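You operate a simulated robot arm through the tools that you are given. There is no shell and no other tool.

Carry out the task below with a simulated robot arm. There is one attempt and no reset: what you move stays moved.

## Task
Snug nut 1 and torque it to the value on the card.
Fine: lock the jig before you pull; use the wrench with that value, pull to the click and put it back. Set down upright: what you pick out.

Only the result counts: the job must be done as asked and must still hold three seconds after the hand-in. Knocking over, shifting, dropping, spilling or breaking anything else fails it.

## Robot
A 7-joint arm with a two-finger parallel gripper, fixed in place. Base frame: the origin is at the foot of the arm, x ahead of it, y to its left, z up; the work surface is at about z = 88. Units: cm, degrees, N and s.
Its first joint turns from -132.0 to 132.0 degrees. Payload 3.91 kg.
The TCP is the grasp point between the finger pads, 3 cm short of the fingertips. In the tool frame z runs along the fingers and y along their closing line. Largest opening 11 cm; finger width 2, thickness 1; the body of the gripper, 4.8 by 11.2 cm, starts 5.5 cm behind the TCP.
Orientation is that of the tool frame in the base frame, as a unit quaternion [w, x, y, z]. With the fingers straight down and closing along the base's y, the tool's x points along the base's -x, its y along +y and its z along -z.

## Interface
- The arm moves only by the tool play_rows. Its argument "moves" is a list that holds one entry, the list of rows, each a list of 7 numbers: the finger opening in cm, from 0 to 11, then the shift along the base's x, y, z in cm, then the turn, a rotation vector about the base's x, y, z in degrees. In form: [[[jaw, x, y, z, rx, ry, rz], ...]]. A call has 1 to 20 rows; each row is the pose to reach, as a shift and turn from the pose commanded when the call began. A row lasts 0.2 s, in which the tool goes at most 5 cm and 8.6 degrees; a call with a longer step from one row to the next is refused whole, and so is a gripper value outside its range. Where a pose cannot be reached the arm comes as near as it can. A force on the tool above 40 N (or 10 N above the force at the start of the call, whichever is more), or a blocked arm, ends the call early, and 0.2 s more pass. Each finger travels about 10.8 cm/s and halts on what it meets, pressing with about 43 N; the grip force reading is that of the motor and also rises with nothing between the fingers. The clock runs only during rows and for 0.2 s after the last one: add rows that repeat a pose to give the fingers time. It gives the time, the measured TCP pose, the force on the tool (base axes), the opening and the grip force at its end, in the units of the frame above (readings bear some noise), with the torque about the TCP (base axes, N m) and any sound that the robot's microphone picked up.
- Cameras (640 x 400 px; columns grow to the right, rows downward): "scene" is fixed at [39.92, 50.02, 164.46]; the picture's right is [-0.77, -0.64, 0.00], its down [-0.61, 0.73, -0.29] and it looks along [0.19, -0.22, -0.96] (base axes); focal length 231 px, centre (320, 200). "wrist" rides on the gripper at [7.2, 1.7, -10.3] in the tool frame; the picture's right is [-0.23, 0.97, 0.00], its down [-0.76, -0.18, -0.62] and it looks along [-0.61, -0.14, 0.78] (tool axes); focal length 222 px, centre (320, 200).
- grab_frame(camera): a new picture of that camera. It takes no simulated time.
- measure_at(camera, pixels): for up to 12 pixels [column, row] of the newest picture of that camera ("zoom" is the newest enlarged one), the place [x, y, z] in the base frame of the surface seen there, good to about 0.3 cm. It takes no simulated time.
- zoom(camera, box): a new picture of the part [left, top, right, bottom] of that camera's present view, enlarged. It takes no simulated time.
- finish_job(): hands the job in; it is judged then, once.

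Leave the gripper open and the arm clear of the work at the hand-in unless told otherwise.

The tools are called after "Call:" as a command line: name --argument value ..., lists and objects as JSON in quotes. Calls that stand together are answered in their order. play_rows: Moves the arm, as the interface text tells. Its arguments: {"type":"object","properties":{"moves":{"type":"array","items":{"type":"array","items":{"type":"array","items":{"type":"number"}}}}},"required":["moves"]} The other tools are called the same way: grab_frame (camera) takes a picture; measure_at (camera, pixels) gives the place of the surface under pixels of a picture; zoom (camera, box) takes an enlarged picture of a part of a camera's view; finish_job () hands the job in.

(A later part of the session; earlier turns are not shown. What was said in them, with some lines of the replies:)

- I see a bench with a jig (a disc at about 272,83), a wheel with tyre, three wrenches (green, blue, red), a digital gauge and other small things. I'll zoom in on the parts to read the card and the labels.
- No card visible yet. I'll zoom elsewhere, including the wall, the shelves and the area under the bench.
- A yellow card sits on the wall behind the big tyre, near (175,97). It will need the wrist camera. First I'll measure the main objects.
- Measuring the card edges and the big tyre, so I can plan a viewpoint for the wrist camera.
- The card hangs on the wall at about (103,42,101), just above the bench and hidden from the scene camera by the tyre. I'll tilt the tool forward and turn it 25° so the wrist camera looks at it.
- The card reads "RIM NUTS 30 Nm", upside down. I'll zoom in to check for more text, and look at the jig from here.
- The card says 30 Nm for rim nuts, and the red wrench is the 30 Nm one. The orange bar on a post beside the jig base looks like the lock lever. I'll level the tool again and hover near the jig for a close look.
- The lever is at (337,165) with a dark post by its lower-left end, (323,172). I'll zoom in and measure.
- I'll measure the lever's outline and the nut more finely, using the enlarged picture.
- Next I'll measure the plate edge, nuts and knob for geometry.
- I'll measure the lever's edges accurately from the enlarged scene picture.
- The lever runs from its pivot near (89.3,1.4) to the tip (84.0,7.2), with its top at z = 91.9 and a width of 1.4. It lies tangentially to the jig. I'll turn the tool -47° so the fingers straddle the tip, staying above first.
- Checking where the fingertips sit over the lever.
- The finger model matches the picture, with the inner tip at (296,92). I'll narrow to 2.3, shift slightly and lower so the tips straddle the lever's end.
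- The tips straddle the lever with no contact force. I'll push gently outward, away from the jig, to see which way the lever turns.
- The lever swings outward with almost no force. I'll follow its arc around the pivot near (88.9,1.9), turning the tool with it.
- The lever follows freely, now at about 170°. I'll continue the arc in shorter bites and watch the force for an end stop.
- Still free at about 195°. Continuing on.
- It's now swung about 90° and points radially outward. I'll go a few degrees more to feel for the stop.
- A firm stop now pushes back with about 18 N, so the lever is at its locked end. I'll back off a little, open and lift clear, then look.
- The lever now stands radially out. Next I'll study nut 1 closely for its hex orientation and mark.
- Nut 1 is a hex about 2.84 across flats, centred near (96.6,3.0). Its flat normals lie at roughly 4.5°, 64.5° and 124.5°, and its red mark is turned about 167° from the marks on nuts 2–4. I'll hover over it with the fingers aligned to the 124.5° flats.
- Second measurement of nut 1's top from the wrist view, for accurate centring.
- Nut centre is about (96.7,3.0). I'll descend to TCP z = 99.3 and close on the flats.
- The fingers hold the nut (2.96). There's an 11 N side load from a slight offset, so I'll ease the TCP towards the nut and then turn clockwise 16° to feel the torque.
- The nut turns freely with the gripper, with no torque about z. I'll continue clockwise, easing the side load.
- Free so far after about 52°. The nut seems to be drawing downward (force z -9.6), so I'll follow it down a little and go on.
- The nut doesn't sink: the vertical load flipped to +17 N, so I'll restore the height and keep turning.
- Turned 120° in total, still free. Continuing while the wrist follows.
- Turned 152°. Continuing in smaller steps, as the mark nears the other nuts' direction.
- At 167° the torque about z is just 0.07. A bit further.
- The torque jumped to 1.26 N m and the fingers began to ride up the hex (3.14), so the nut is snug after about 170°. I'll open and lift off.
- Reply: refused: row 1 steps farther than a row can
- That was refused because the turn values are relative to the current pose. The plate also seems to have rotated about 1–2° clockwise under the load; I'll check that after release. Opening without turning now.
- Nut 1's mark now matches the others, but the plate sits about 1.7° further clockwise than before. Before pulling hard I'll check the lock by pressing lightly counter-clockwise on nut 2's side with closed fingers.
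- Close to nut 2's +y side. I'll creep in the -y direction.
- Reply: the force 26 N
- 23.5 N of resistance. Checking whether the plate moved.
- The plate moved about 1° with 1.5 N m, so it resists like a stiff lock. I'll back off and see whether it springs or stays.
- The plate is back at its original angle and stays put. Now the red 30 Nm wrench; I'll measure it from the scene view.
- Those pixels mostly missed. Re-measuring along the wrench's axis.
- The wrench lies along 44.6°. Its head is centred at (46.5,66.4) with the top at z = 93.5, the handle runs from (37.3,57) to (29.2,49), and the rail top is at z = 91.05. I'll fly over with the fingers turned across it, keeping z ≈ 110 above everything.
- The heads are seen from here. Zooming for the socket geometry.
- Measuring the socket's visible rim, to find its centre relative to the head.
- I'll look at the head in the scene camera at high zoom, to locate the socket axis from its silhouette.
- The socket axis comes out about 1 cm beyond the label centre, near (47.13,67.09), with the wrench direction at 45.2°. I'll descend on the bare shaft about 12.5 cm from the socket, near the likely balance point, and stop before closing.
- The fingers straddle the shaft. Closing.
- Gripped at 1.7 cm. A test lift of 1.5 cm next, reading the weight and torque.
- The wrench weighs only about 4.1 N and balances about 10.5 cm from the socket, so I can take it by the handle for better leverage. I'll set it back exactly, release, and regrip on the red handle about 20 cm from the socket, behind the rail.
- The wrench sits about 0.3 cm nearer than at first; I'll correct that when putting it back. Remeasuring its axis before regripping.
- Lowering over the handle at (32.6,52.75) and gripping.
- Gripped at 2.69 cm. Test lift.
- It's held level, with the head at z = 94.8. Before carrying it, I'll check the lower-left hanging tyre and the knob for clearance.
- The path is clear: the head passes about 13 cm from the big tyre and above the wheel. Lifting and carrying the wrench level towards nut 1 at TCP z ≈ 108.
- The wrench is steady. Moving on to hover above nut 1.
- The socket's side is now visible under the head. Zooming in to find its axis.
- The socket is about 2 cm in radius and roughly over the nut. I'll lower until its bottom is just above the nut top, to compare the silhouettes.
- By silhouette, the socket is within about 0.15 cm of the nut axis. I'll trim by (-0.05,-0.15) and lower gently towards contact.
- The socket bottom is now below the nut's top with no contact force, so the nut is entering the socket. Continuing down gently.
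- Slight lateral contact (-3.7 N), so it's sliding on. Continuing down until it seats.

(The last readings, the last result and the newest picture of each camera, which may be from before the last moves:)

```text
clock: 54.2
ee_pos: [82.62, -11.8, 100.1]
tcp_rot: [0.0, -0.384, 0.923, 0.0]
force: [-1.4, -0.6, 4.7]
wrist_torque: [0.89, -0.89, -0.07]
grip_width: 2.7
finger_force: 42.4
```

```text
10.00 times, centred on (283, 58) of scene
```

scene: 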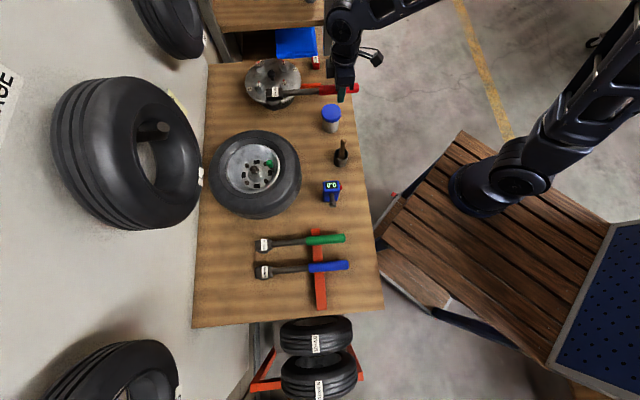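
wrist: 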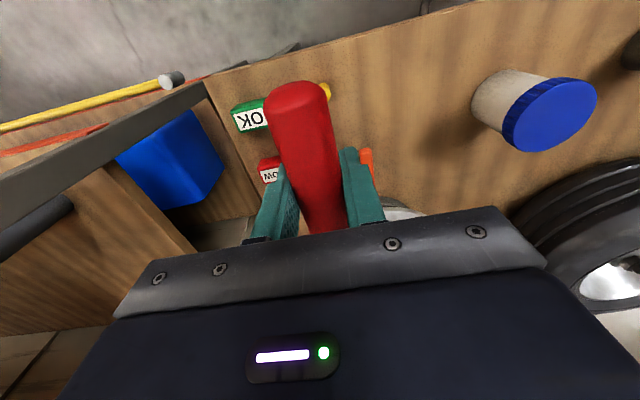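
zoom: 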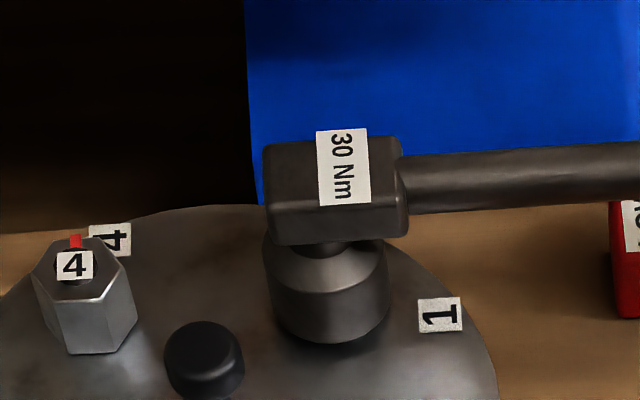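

Seated: the vertical force flipped by about 9 N and the nut has vanished into the socket. Now a slow clockwise pull, swinging the handle around the nut 1° per row.

Call:
play_rows --moves '[[[1.5, -0.252, 0.25, 0.05, 0, 0, -1], [1.5, -0.5, 0.506, 0.05, 0, 0, -2], [1.5, -0.745, 0.765, 0.05, 0, 0, -3], [1.5, -0.984, 1.028, 0.05, 0, 0, -4]]]'

Call:
zoom --camera "scene" --box '[240, 30, 340, 110]'

```text
clock: 55.2
ee_pos: [81.5, -10.74, 100.31]
tcp_rot: [0.0, -0.351, 0.936, 0.0]
force: [-0.1, 0.2, -5.1]
wrist_torque: [-0.24, 0.36, -0.01]
grip_width: 2.7
finger_force: 43.3
```

```text
5.00 times, centred on (290, 70) of scene
```

zoom: 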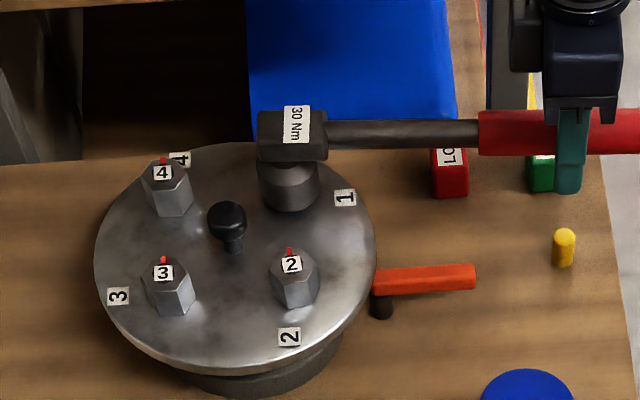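

No lateral load yet: the wrench just takes up socket play. Continuing the swing by another 8°.

Call:
play_rows --moves '[[[1.5, -0.232, 0.27, -0.1, 0, 0, -1], [1.5, -0.462, 0.542, -0.15, 0, 0, -2], [1.5, -0.685, 0.82, -0.15, 0, 0, -3], [1.5, -0.904, 1.1, -0.15, 0, 0, -4], [1.5, -1.117, 1.385, -0.15, 0, 0, -5], [1.5, -1.327, 1.673, -0.15, 0, 0, -6], [1.5, -1.53, 1.965, -0.15, 0, 0, -7], [1.5, -1.73, 2.261, -0.15, 0, 0, -8]]]'

Call:
zoom --camera "scene" --box '[240, 30, 340, 110]'

```text
clock: 57.0
ee_pos: [79.79, -8.47, 100.18]
tcp_rot: [-0.001, -0.285, 0.959, -0.001]
force: [-5.6, -3.8, -1.2]
wrist_torque: [-0.46, 0.65, 0.84]
grip_width: 2.68
finger_force: 43.2
```

```text
5.00 times, centred on (290, 70) of scene
```

zoom: 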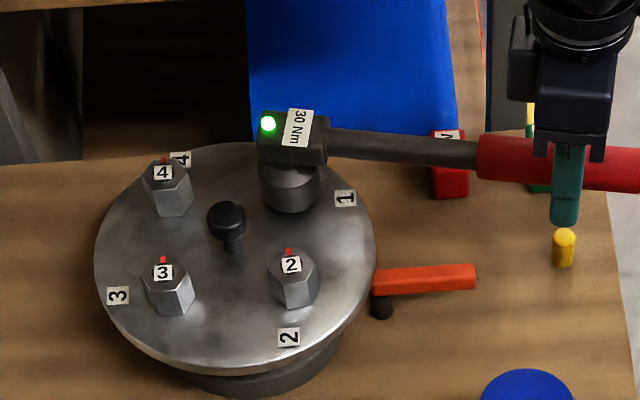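

A green light has come on at the wrench head (267,123 in the zoom). No sound was reported. I'll look closer before going on.

Call:
zoom --camera "scene" --box '[270, 40, 300, 75]'

Call:
zoom --camera "scene" --box '[245, 230, 365, 300]'

Call:
grab_frame --camera "wrist"

```text
11.43 times, centred on (285, 58) of scene
```

zoom: 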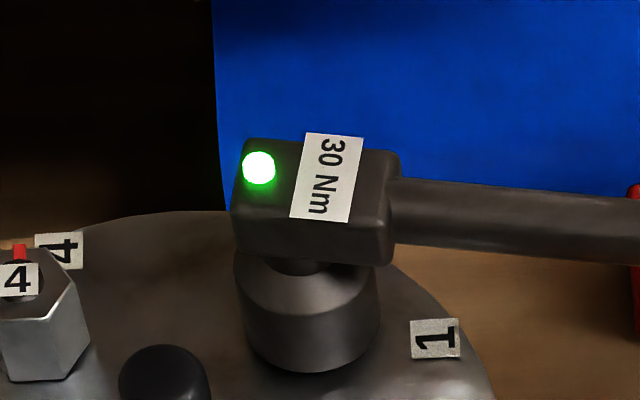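

```text
5.33 times, centred on (305, 265) of scene
```

zoom: 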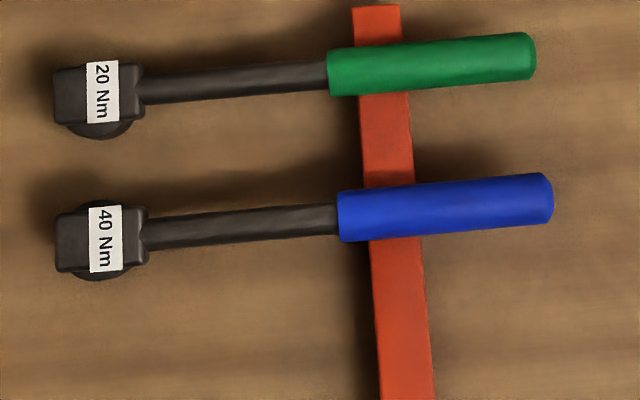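

```text
taken
```

wrist: 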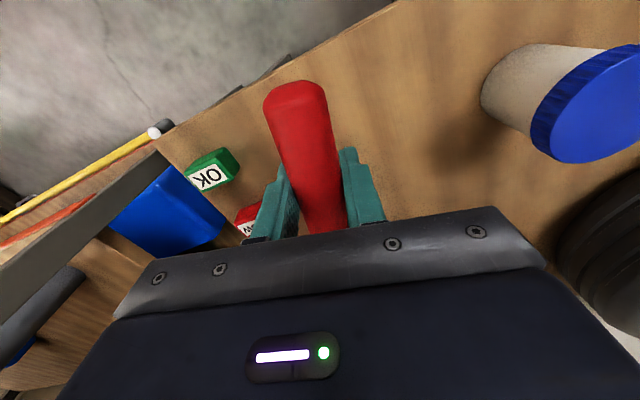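

The light is new; the other wrenches show none. I'll hold still one row, to see whether the light persists and whether any sound gets reported.

Call:
play_rows --moves '[[[1.5, 0, 0, 0, 0, 0, 0]]]'

Call:
zoom --camera "scene" --box '[270, 40, 300, 75]'

```text
clock: 57.4
ee_pos: [79.81, -8.46, 100.09]
tcp_rot: [-0.001, -0.285, 0.959, -0.001]
force: [-9.9, -7.7, -0.6]
wrist_torque: [-0.47, 0.63, 0.9]
grip_width: 2.72
finger_force: 42.9
```

```text
11.43 times, centred on (285, 58) of scene
```

zoom: 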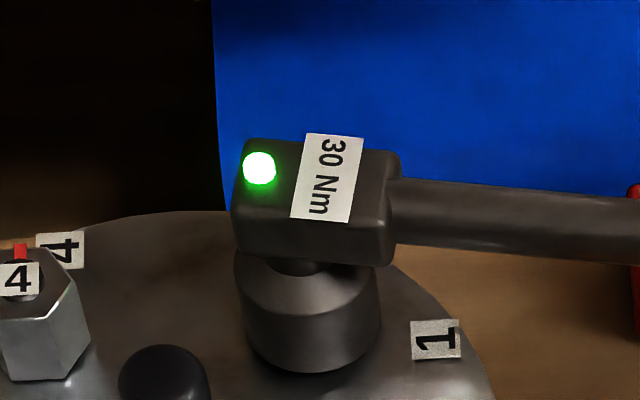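

The light stays on and the plate hasn't moved. The applied torque is only about 1 N m so far and no click has been reported, so I'll pull on by 1° and ease the radial push.

Call:
play_rows --moves '[[[1.5, -0.18, 0.1, 0, 0, 0, -0.5], [1.5, -0.28, 0.245, 0, 0, 0, -1]]]'

Call:
zoom --camera "scene" --box '[240, 30, 340, 110]'

```text
clock: 58.0
ee_pos: [79.4, -8.16, 100.08]
tcp_rot: [0.0, -0.276, 0.961, 0.0]
force: [-5.0, -4.6, 3.0]
wrist_torque: [-0.1, 0.18, 0.78]
grip_width: 2.72
finger_force: 42.6
```

```text
5.00 times, centred on (290, 70) of scene
```

zoom: 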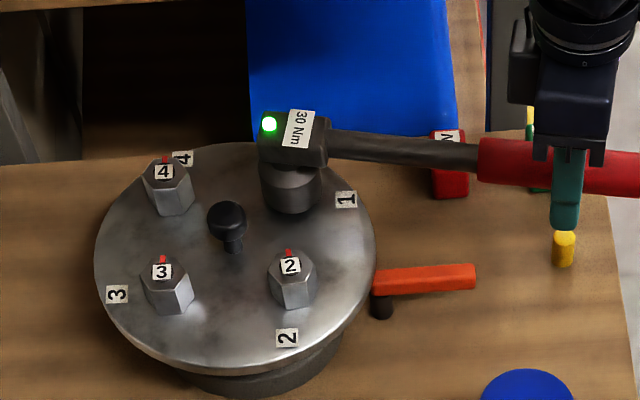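

The plate crept about 1° clockwise while the torque stayed near 1 N m. Before any more pull I'll check the lever's exact angle and the light.

Call:
zoom --camera "scene" --box '[292, 70, 328, 100]'

Call:
measure_at --camera "zoom" --pixels '[[180, 190], [210, 190], [260, 185], [310, 180], [360, 178], [400, 175], [430, 172], [445, 170], [150, 195], [190, 235], [180, 220]]'

```text
13.33 times, centred on (310, 85) of scene
```

zoom: 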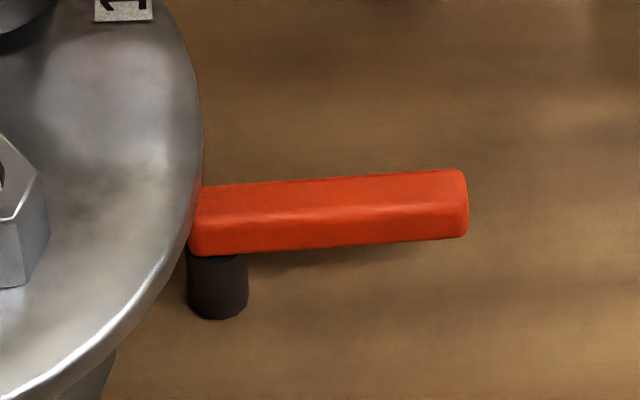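

```text
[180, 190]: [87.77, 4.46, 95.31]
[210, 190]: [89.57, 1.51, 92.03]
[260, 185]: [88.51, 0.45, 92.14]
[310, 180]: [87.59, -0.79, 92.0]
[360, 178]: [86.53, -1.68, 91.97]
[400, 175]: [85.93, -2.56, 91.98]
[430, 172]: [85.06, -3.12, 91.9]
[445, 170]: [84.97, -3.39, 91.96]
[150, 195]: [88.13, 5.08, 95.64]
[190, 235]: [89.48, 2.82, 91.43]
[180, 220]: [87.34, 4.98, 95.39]
```

The lever has swept about 94° to its end stop, so the jig is locked as far as it goes. The wrench lit up at about 0.9 N m and I take the light as the click, so I'll pull no further. I'll unload by turning back 3° and check the light.

Call:
play_rows --moves '[[[1.5, 0.19, -0.3, 0, 0, 0, 1], [1.5, 0.38, -0.6, 0, 0, 0, 2], [1.5, 0.56, -0.9, 0, 0, 0, 3]]]'

Call:
zoom --camera "scene" --box '[240, 30, 340, 110]'

```text
clock: 58.8
ee_pos: [80.06, -9.17, 100.04]
tcp_rot: [0.0, -0.303, 0.953, 0.0]
force: [-5.1, 0.9, 4.1]
wrist_torque: [0.58, -0.67, 0.79]
grip_width: 2.7
finger_force: 42.7
```

```text
5.00 times, centred on (290, 70) of scene
```

zoom: 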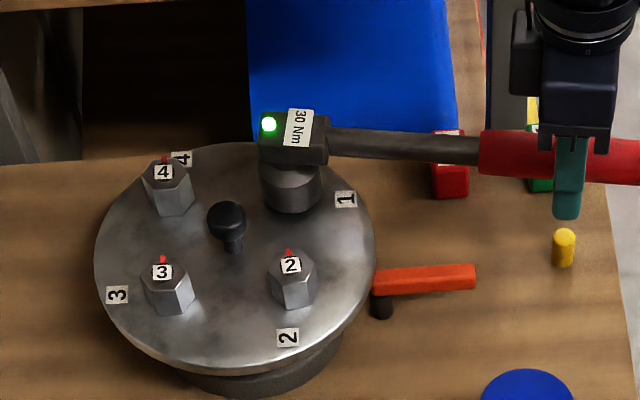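

The torque at the nut is now about zero and the light stays latched on: the click registered. I'll relax the residual twist between gripper and wrench before lifting off.

Call:
play_rows --moves '[[[1.5, -0.06, 0.03, 0, 0, 0, 1.2], [1.5, -0.08, 0.04, 0, 0, 0, 2.2], [1.5, -0.08, 0.04, 0.05, 0, 0, 2.2]]]'

```text
clock: 59.6
ee_pos: [79.87, -9.19, 100.06]
tcp_rot: [0.0, -0.32, 0.948, 0.0]
force: [5.7, -1.8, -4.0]
wrist_torque: [-0.26, 0.23, -0.99]
grip_width: 2.74
finger_force: 42.5
```

Slight overshoot; taking back half.

Call:
play_rows --moves '[[[1.5, 0.03, -0.01, 0, 0, 0, -0.6], [1.5, 0.05, -0.02, 0, 0, 0, -1.2]]]'

```text
clock: 60.2
ee_pos: [79.99, -9.06, 100.04]
tcp_rot: [0.0, -0.31, 0.951, 0.0]
force: [0.9, -1.9, 0.1]
wrist_torque: [0.28, -0.35, -0.39]
grip_width: 2.71
finger_force: 43.6
```

Relaxed. Lifting straight up off the nut.

Call:
play_rows --moves '[[[1.5, 0.02, 0, 0.4, 0, 0, 0], [1.5, 0.02, 0, 0.9, 0, 0, 0], [1.5, 0.02, 0, 1.5, 0, 0, 0], [1.5, 0.02, 0, 2.2, 0, 0, 0], [1.5, 0.02, 0, 3, 0, 0, 0], [1.5, 0.02, 0, 4, 0, 0, 0], [1.5, 0.02, 0, 5.5, 0, 0, 0], [1.5, 0.02, 0, 7, 0, 0, 0], [1.5, 0.02, 0, 8, 0, 0, 0], [1.5, 0.02, 0, 8, 0, 0, 0]]]'

Call:
zoom --camera "scene" --box '[240, 30, 340, 110]'

Call:
grab_frame --camera "wrist"

```text
clock: 62.4
ee_pos: [79.93, -9.09, 108.11]
tcp_rot: [0.0, -0.31, 0.951, 0.001]
force: [0.5, 0.4, -4.3]
wrist_torque: [-0.24, 0.38, -0.01]
grip_width: 2.69
finger_force: 42.6
```

```text
5.00 times, centred on (290, 70) of scene
```

zoom: 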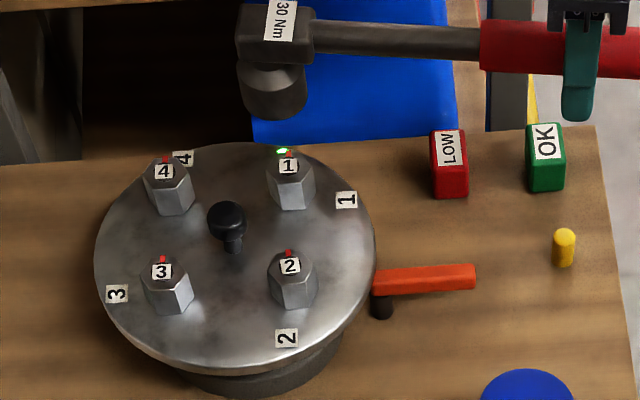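

```text
taken
```

wrist: 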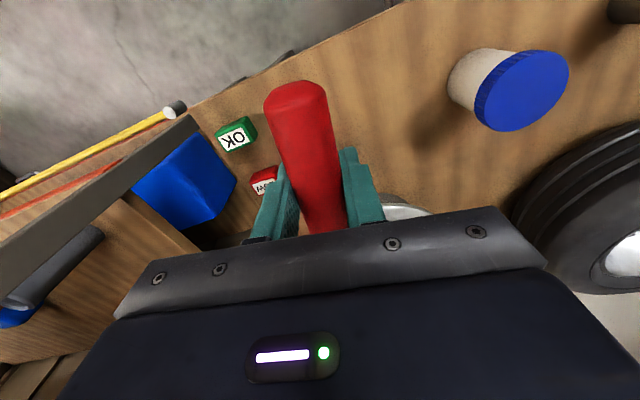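

The green light now shows at nut 1, (282,150), not on the wrench. Zooming in.

Call:
zoom --camera "scene" --box '[270, 50, 300, 77]'

Call:
measure_at --camera "zoom" --pixels '[[265, 120], [270, 118], [290, 170], [300, 150], [280, 118]]'

```text
14.81 times, centred on (285, 64) of scene
```

zoom: 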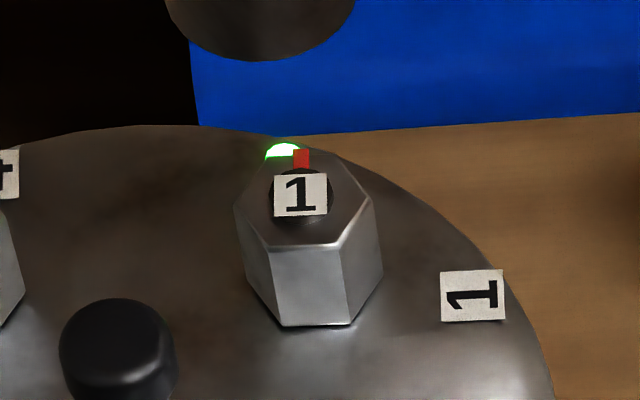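

```text
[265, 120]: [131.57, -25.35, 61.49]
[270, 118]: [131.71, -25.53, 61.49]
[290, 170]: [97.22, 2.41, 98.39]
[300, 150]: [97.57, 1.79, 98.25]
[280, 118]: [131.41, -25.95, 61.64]
```

I'll look at nut 1 at the highest zoom, and at the wrench head, to understand the light.

Call:
zoom --camera "scene" --box '[277, 56, 291, 70]'

Call:
zoom --camera "scene" --box '[268, 24, 300, 50]'

```text
16.00 times, centred on (284, 63) of scene
```

zoom: 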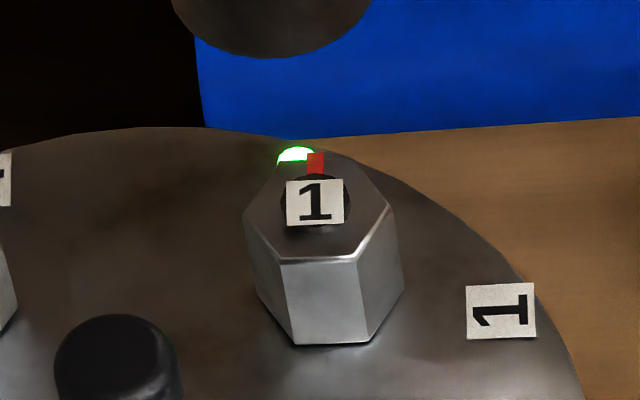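

```text
15.38 times, centred on (284, 37) of scene
```

zoom: 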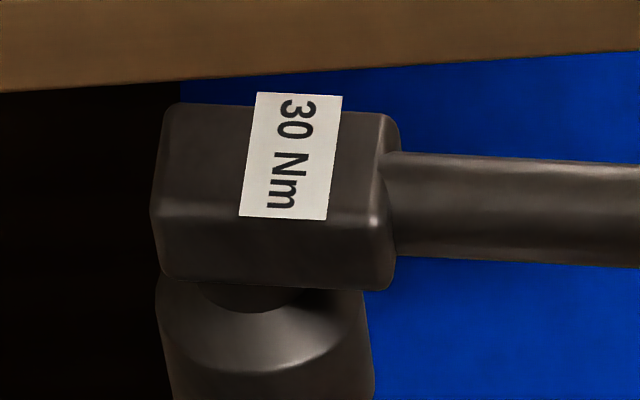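

Nut 1 now carries a green mark and the others don't, and its red mark has advanced about 5° past snug. The torque is done. Carrying the wrench back along the same safe path, turning to 45° again.

Call:
play_rows --moves '[[[1.5, -0.6, 0.8, 0, 0, 0, 1.5], [1.5, -2, 2.6, 0, 0, 0, 3], [1.5, -4.2, 5.5, 0, 0, 0, 4.5], [1.5, -6.7, 8.8, 0, 0, 0, 6], [1.5, -9.2, 12.1, 0, 0, 0, 7.5], [1.5, -11.8, 15.4, 0, 0, 0, 9], [1.5, -14.3, 18.8, 0, 0, 0, 9], [1.5, -16.9, 22.1, 0, 0, 0, 9], [1.5, -19.4, 25.5, 0, 0, 0, 9], [1.5, -22, 28.8, 0, 0, 0, 9], [1.5, -24.5, 32.1, 0, 0, 0, 9], [1.5, -27.1, 35.5, 0, 0, 0, 9], [1.5, -29.6, 38.8, 0, 0, 0, 9], [1.5, -32.2, 42.1, 0, 0, 0, 9], [1.5, -34.7, 45.5, 0, 0, 0, 9], [1.5, -37.3, 48.8, 0, 0, 0, 9], [1.5, -39.8, 52.1, 0, 0, 0, 9], [1.5, -42, 55, 0, 0, 0, 9], [1.5, -43, 56.3, 0, 0, 0, 9], [1.5, -43, 56.3, 0, 0, 0, 9]]]'

Call:
zoom --camera "scene" --box '[240, 50, 320, 110]'

Call:
grab_frame --camera "scene"

```text
clock: 66.6
ee_pos: [36.96, 47.22, 108.23]
tcp_rot: [0.0, -0.384, 0.923, 0.001]
force: [-0.4, 0.1, -4.3]
wrist_torque: [-0.33, 0.32, 0.02]
grip_width: 2.66
finger_force: 42.6
```

```text
6.67 times, centred on (280, 80) of scene
```

zoom: 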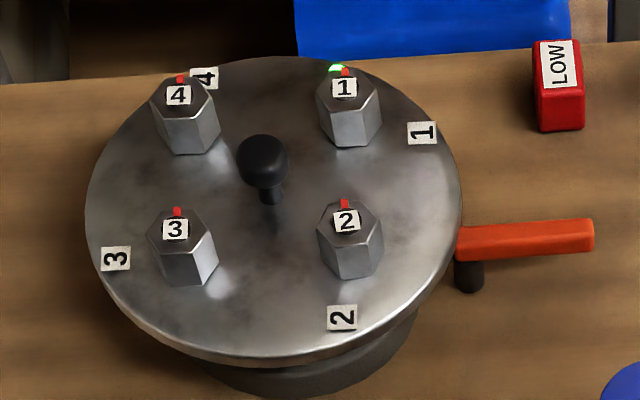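

```text
taken
```

scene: 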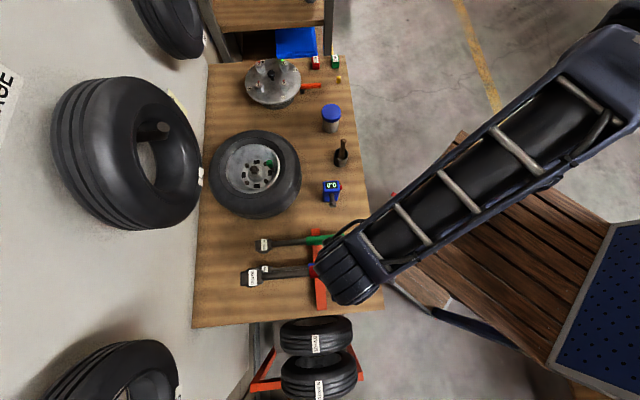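

Everything else is undisturbed and the green spot at nut 1 persists. Now hovering the wrench over its place.

Call:
play_rows --moves '[[[1.5, -1.3, 1.8, 0, 0, 0, 0], [1.5, -2.8, 3.8, -0.5, 0, 0, 0], [1.5, -3.8, 5.1, -2.5, 0, 0, 0], [1.5, -4.1, 5.5, -5.5, 0, 0, 0], [1.5, -4.1, 5.5, -8, 0, 0, 0], [1.5, -4.1, 5.5, -9.5, 0, 0, 0], [1.5, -4.1, 5.5, -9.5, 0, 0, 0]]]'

Call:
zoom --camera "scene" --box '[245, 260, 365, 330]'

Call:
grab_frame --camera "wrist"

```text
clock: 68.2
ee_pos: [33.02, 52.77, 98.69]
tcp_rot: [0.0, -0.383, 0.924, 0.0]
force: [-0.2, 0.0, -4.3]
wrist_torque: [-0.31, 0.33, 0.02]
grip_width: 2.69
finger_force: 43.0
```

```text
5.33 times, centred on (305, 295) of scene
```

zoom: 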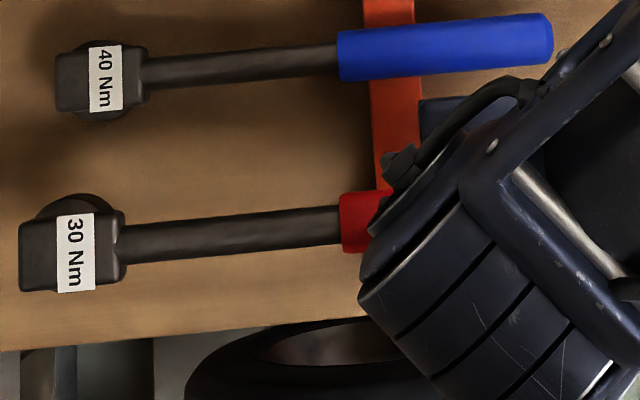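

```text
taken
```

wrist: 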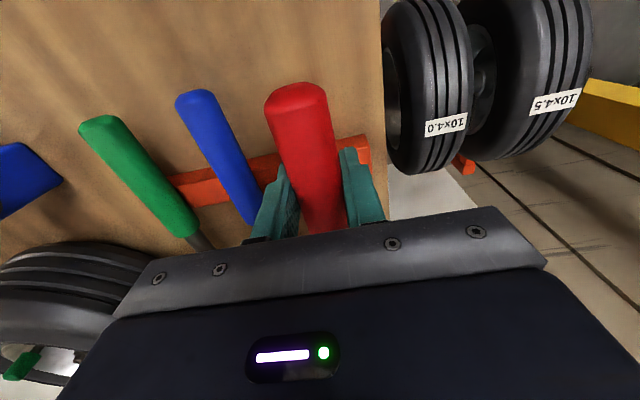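

Measuring the head and shaft now, to land at the original spot: label centre (46.45,66.39), axis at 45.2°.

Call:
measure_at --camera "zoom" --pixels '[[75, 253], [70, 250], [80, 256], [135, 245], [200, 236], [270, 229], [330, 223], [28, 256]]'

```text
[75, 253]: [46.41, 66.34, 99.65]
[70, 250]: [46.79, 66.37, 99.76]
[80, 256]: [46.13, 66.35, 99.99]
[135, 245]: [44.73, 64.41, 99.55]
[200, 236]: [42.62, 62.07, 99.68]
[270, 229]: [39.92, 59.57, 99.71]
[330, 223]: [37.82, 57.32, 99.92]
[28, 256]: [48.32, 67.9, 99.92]
```

Label at (46.4,66.35), which matches the original place. Lowering it gently onto the bench and rail.

Call:
play_rows --moves '[[[1.5, 0, 0, -1.5, 0, 0, 0], [1.5, 0, 0, -3, 0, 0, 0], [1.5, 0, 0, -4.5, 0, 0, 0], [1.5, 0, 0, -5.4, 0, 0, 0], [1.5, 0, 0, -5.8, 0, 0, 0], [1.5, 0, 0, -6.1, 0, 0, 0]]]'

```text
clock: 69.6
ee_pos: [32.92, 52.72, 92.46]
tcp_rot: [0.0, -0.383, 0.924, 0.0]
force: [1.3, 0.6, -4.1]
wrist_torque: [-0.36, 0.28, 0.0]
grip_width: 2.69
finger_force: 43.2
```

Not touching yet. Down in 0.1 cm steps.

Call:
play_rows --moves '[[[1.5, 0, 0, -0.1, 0, 0, 0], [1.5, 0, 0, -0.2, 0, 0, 0]]]'

Call:
play_rows --moves '[[[1.5, 0, 0, -0.1, 0, 0, 0]]]'

```text
clock: 70.2
ee_pos: [32.93, 52.78, 92.22]
tcp_rot: [0.001, -0.384, 0.923, 0.0]
force: [-1.6, -1.5, 3.8]
wrist_torque: [0.99, -0.71, 0.07]
grip_width: 2.72
finger_force: 43.0
```

```text
clock: 70.6
ee_pos: [33.0, 52.69, 92.28]
tcp_rot: [0.0, -0.384, 0.923, 0.0]
force: [-1.9, -2.0, 4.2]
wrist_torque: [0.96, -0.71, 0.04]
grip_width: 2.7
finger_force: 43.4
```

The socket rests on the bench now (torque reversed). Opening the fingers and lifting away.

Call:
play_rows --moves '[[[2.6, 0, 0, 0, 0, 0, 0], [3.0, 0, 0, 0, 0, 0, 0], [4, 0, 0, 0, 0, 0, 0], [5, 0, 0, 0, 0, 0, 0], [5, 0, 0, 1.5, 0, 0, 0], [5, 0, 0, 4, 0, 0, 0], [5, 0, 0, 8, 0, 0, 0], [5, -1, -1, 12, 0, 0, 0], [5, 2, -4, 15, 0, 0, 0], [5, 5, -8, 17, 0, 0, 0], [5, 8, -12, 19, 0, 0, 0], [5, 11, -16, 20, 0, 0, 0]]]'

Call:
grab_frame --camera "scene"

Call:
zoom --camera "scene" --box '[245, 225, 365, 325]'

Call:
zoom --camera "scene" --box '[240, 50, 340, 130]'

```text
refused: row 9 steps farther than a row can; nothing moved
```

```text
taken
```

scene: 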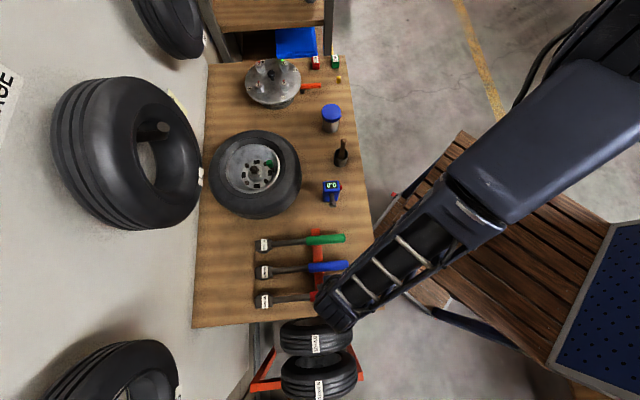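

```text
4.00 times, centred on (305, 275) of scene
```

zoom: 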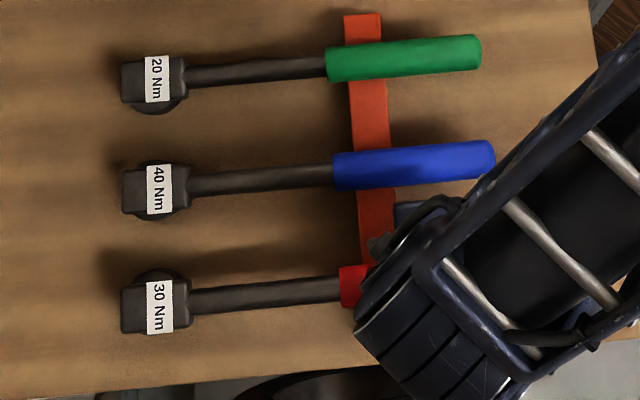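

```text
5.00 times, centred on (290, 90) of scene
```

zoom: 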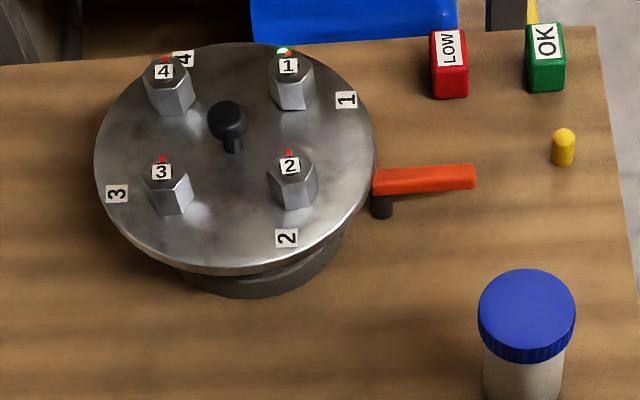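

One step was too long and the call was refused. Repeating with shorter steps: open, lift straight up, then withdraw.

Call:
play_rows --moves '[[[2.6, 0, 0, 0, 0, 0, 0], [3.0, 0, 0, 0, 0, 0, 0], [4, 0, 0, 0, 0, 0, 0], [5, 0, 0, 0, 0, 0, 0], [5, 0, 0, 1.5, 0, 0, 0], [5, 0, 0, 4, 0, 0, 0], [5, 0, 0, 8, 0, 0, 0], [5, 0, 0, 12, 0, 0, 0], [5, 2, -3, 14, 0, 0, 0], [5, 4, -6.5, 16, 0, 0, 0], [5, 6, -10, 18, 0, 0, 0], [5, 8, -13.5, 19, 0, 0, 0], [5, 10, -17, 20, 0, 0, 0]]]'

Call:
grab_frame --camera "scene"

Call:
zoom --camera "scene" --box '[245, 225, 365, 325]'

Call:
grab_frame --camera "wrist"

```text
clock: 73.4
ee_pos: [42.82, 35.92, 112.11]
tcp_rot: [0.0, -0.384, 0.924, 0.0]
force: [-0.3, 0.3, -0.2]
wrist_torque: [-0.02, 0.02, 0.01]
grip_width: 5.01
finger_force: 0.1
```

```text
taken
```

scene: 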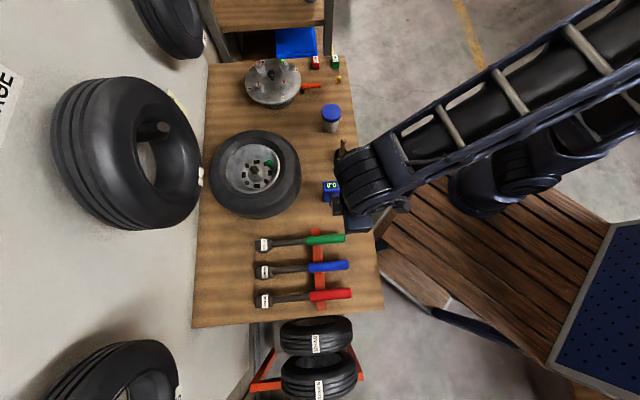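

```text
4.00 times, centred on (305, 275) of scene
```

zoom: 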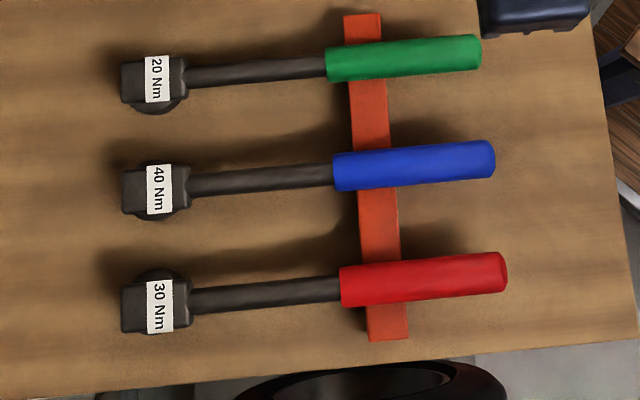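

```text
taken
```

wrist: 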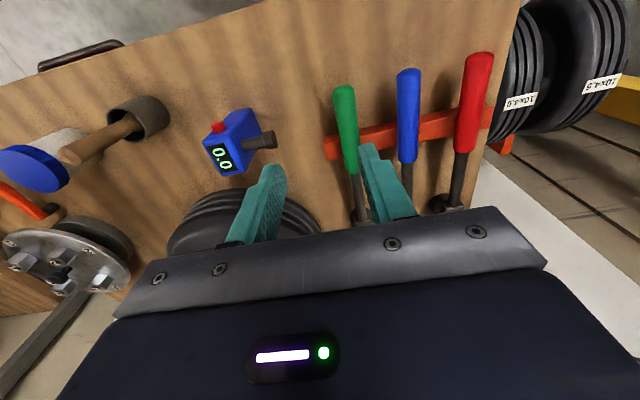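

The wrench is back on its rail, label up. I'll double-check nut 1's green light from the wrist camera.

Call:
zoom --camera "wrist" --box '[0, 210, 130, 300]'

Call:
zoom --camera "scene" --box '[240, 50, 320, 110]'

```text
4.44 times, centred on (65, 255) of wrist
```

zoom: 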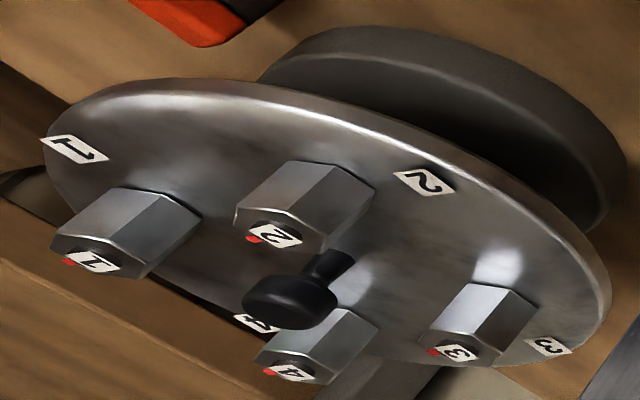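

```text
6.67 times, centred on (280, 80) of scene
```

zoom: 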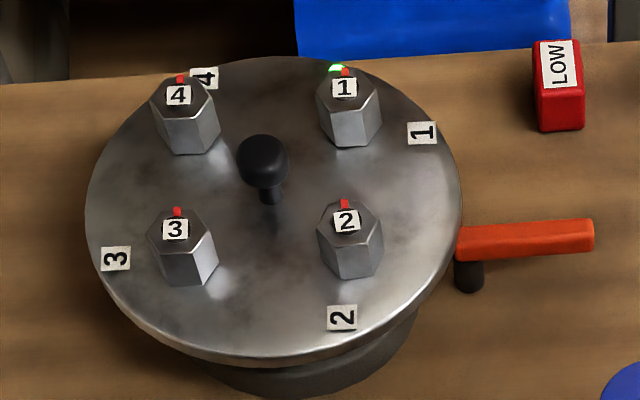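

From the side no lamp shows on the nut. I'll take a closer look with the wrist camera above nut 1 before handing in, travelling high over clear space.

Call:
play_rows --moves '[[[5, 3.2, -2.6, 0.5, 0, 0, -3.2], [5, 6.5, -5.1, 1, 0, 0, -6.4], [5, 9.7, -7.7, 1.5, 0, 0, -9.6], [5, 12.9, -10.3, 2, 0, 0, -12.9], [5, 16.1, -12.8, 2, 0, 0, -16.1], [5, 19.4, -15.4, 2, 0, 0, -19.3], [5, 22.6, -17.9, 2, 0, 0, -22.5], [5, 25.8, -20.5, 2, 0, 0, -25.7], [5, 29.1, -23.1, 2, 0, 0, -28.9], [5, 32.3, -25.6, 2, 0, 0, -32.1], [5, 35.5, -28.2, 2, 0, 0, -35.4], [5, 38.7, -30.8, 2, 0, 0, -38.6], [5, 42, -33.3, 2, 0, 0, -41.8], [5, 45.2, -35.9, 2, 0, 0, -45], [5, 45.2, -35.9, 2, 0, 0, -45]]]'

Call:
grab_frame --camera "wrist"

Call:
zoom --camera "wrist" --box '[300, 130, 430, 215]'

```text
clock: 76.6
ee_pos: [87.99, -0.18, 113.94]
tcp_rot: [0.0, -0.001, 1.0, -0.001]
force: [0.4, 0.2, 0.0]
wrist_torque: [-0.01, -0.03, -0.03]
grip_width: 4.99
finger_force: 0.0
```

```text
taken
```

wrist: 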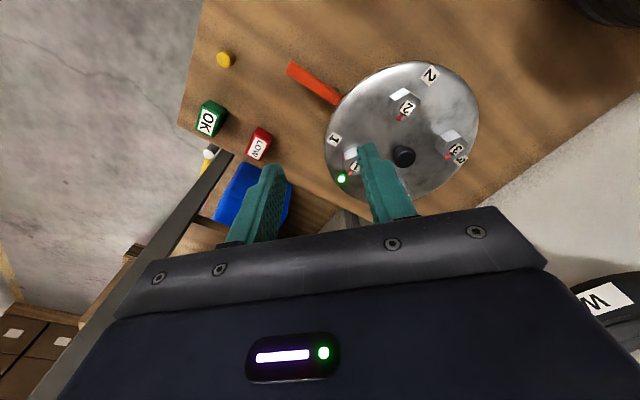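

```text
4.71 times, centred on (365, 172) of wrist
```

zoom: 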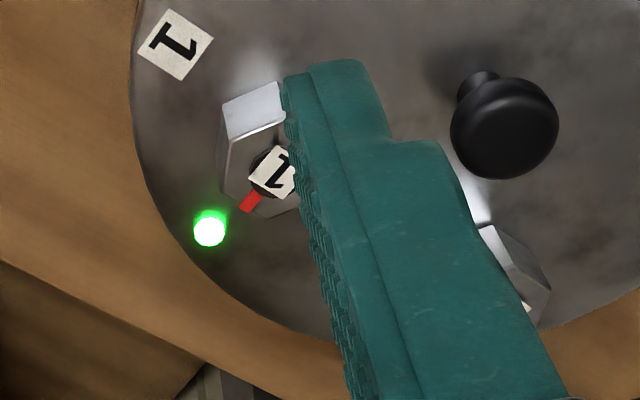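

A green lamp glows beside nut 1 on the plate, so the nut is confirmed as torqued. Opening the gripper and retreating clear.

Call:
play_rows --moves '[[[6, -4, 0, 2, 0, 0, 0], [8, -8, 0, 4, 0, 0, 0], [10, -12, 0, 6, 0, 0, 0], [11, -16, 0, 8, 0, 0, 0], [11, -20, 0, 10, 0, 0, 0], [11, -24, 0, 12, 0, 0, 0], [11, -24, 0, 12, 0, 0, 0], [11, -24, 0, 12, 0, 0, 0]]]'

Call:
grab_frame --camera "scene"

Call:
zoom --camera "scene" --box '[240, 50, 320, 110]'

```text
clock: 78.4
ee_pos: [63.95, -0.02, 126.23]
tcp_rot: [-0.001, 0.0, 1.0, 0.0]
force: [0.1, 0.2, -0.4]
wrist_torque: [-0.01, 0.02, 0.04]
grip_width: 10.97
finger_force: 0.0
```

```text
taken
```

scene: 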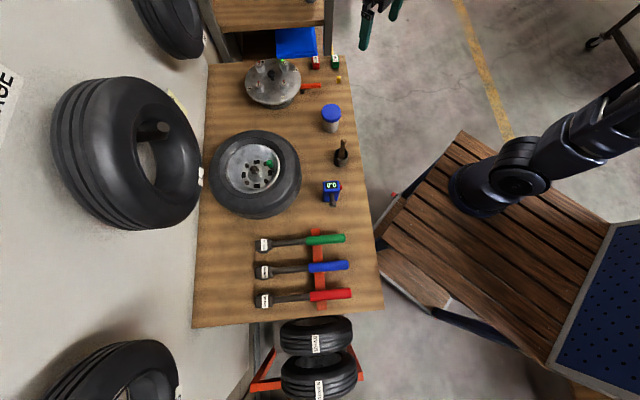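

```text
6.67 times, centred on (280, 80) of scene
```

zoom: 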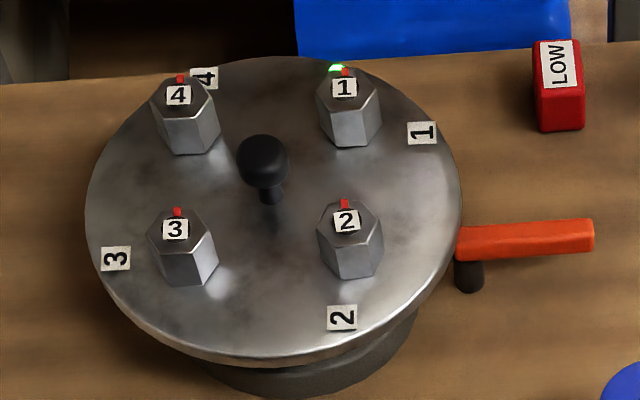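

The lever is at its locked stop, nut 1 is lit green, the red wrench is back on its rail, and nothing is knocked over. The gripper is open and clear. Handing in.

Call:
finish_job

```text
The job is handed in.
```

I snugged nut 1, torqued it with the 30 Nm wrench the card calls for, and handed the job in. No click was ever reported by the microphone. I took a green light as the sign that the torque was reached.

- **Jig:** I swung the orange lever about 90° to its end stop before pulling. The plate still crept about 1–2° clockwise while I snugged the nut. I pushed it back, and it crept about 1° again during the pull, so the lock is not perfectly rigid.
- **Snugging:** I turned nut 1 about 170° clockwise with the fingers until it resisted. Its red mark then lined up with those on nuts 2–4.
- **Torque:** The green light came on at about 0.9 N m by the arm's own reading. I pulled 1° further, heard nothing, and stopped at about 1 N m. After the wrench came off, a green light was still lit on the plate beside nut 1.
- **Wrench:** The red wrench is back on its rail, label up, within a few millimetres of where it started.

Nothing else looked moved or knocked over in the last pictures. The gripper was open and clear at hand-in.
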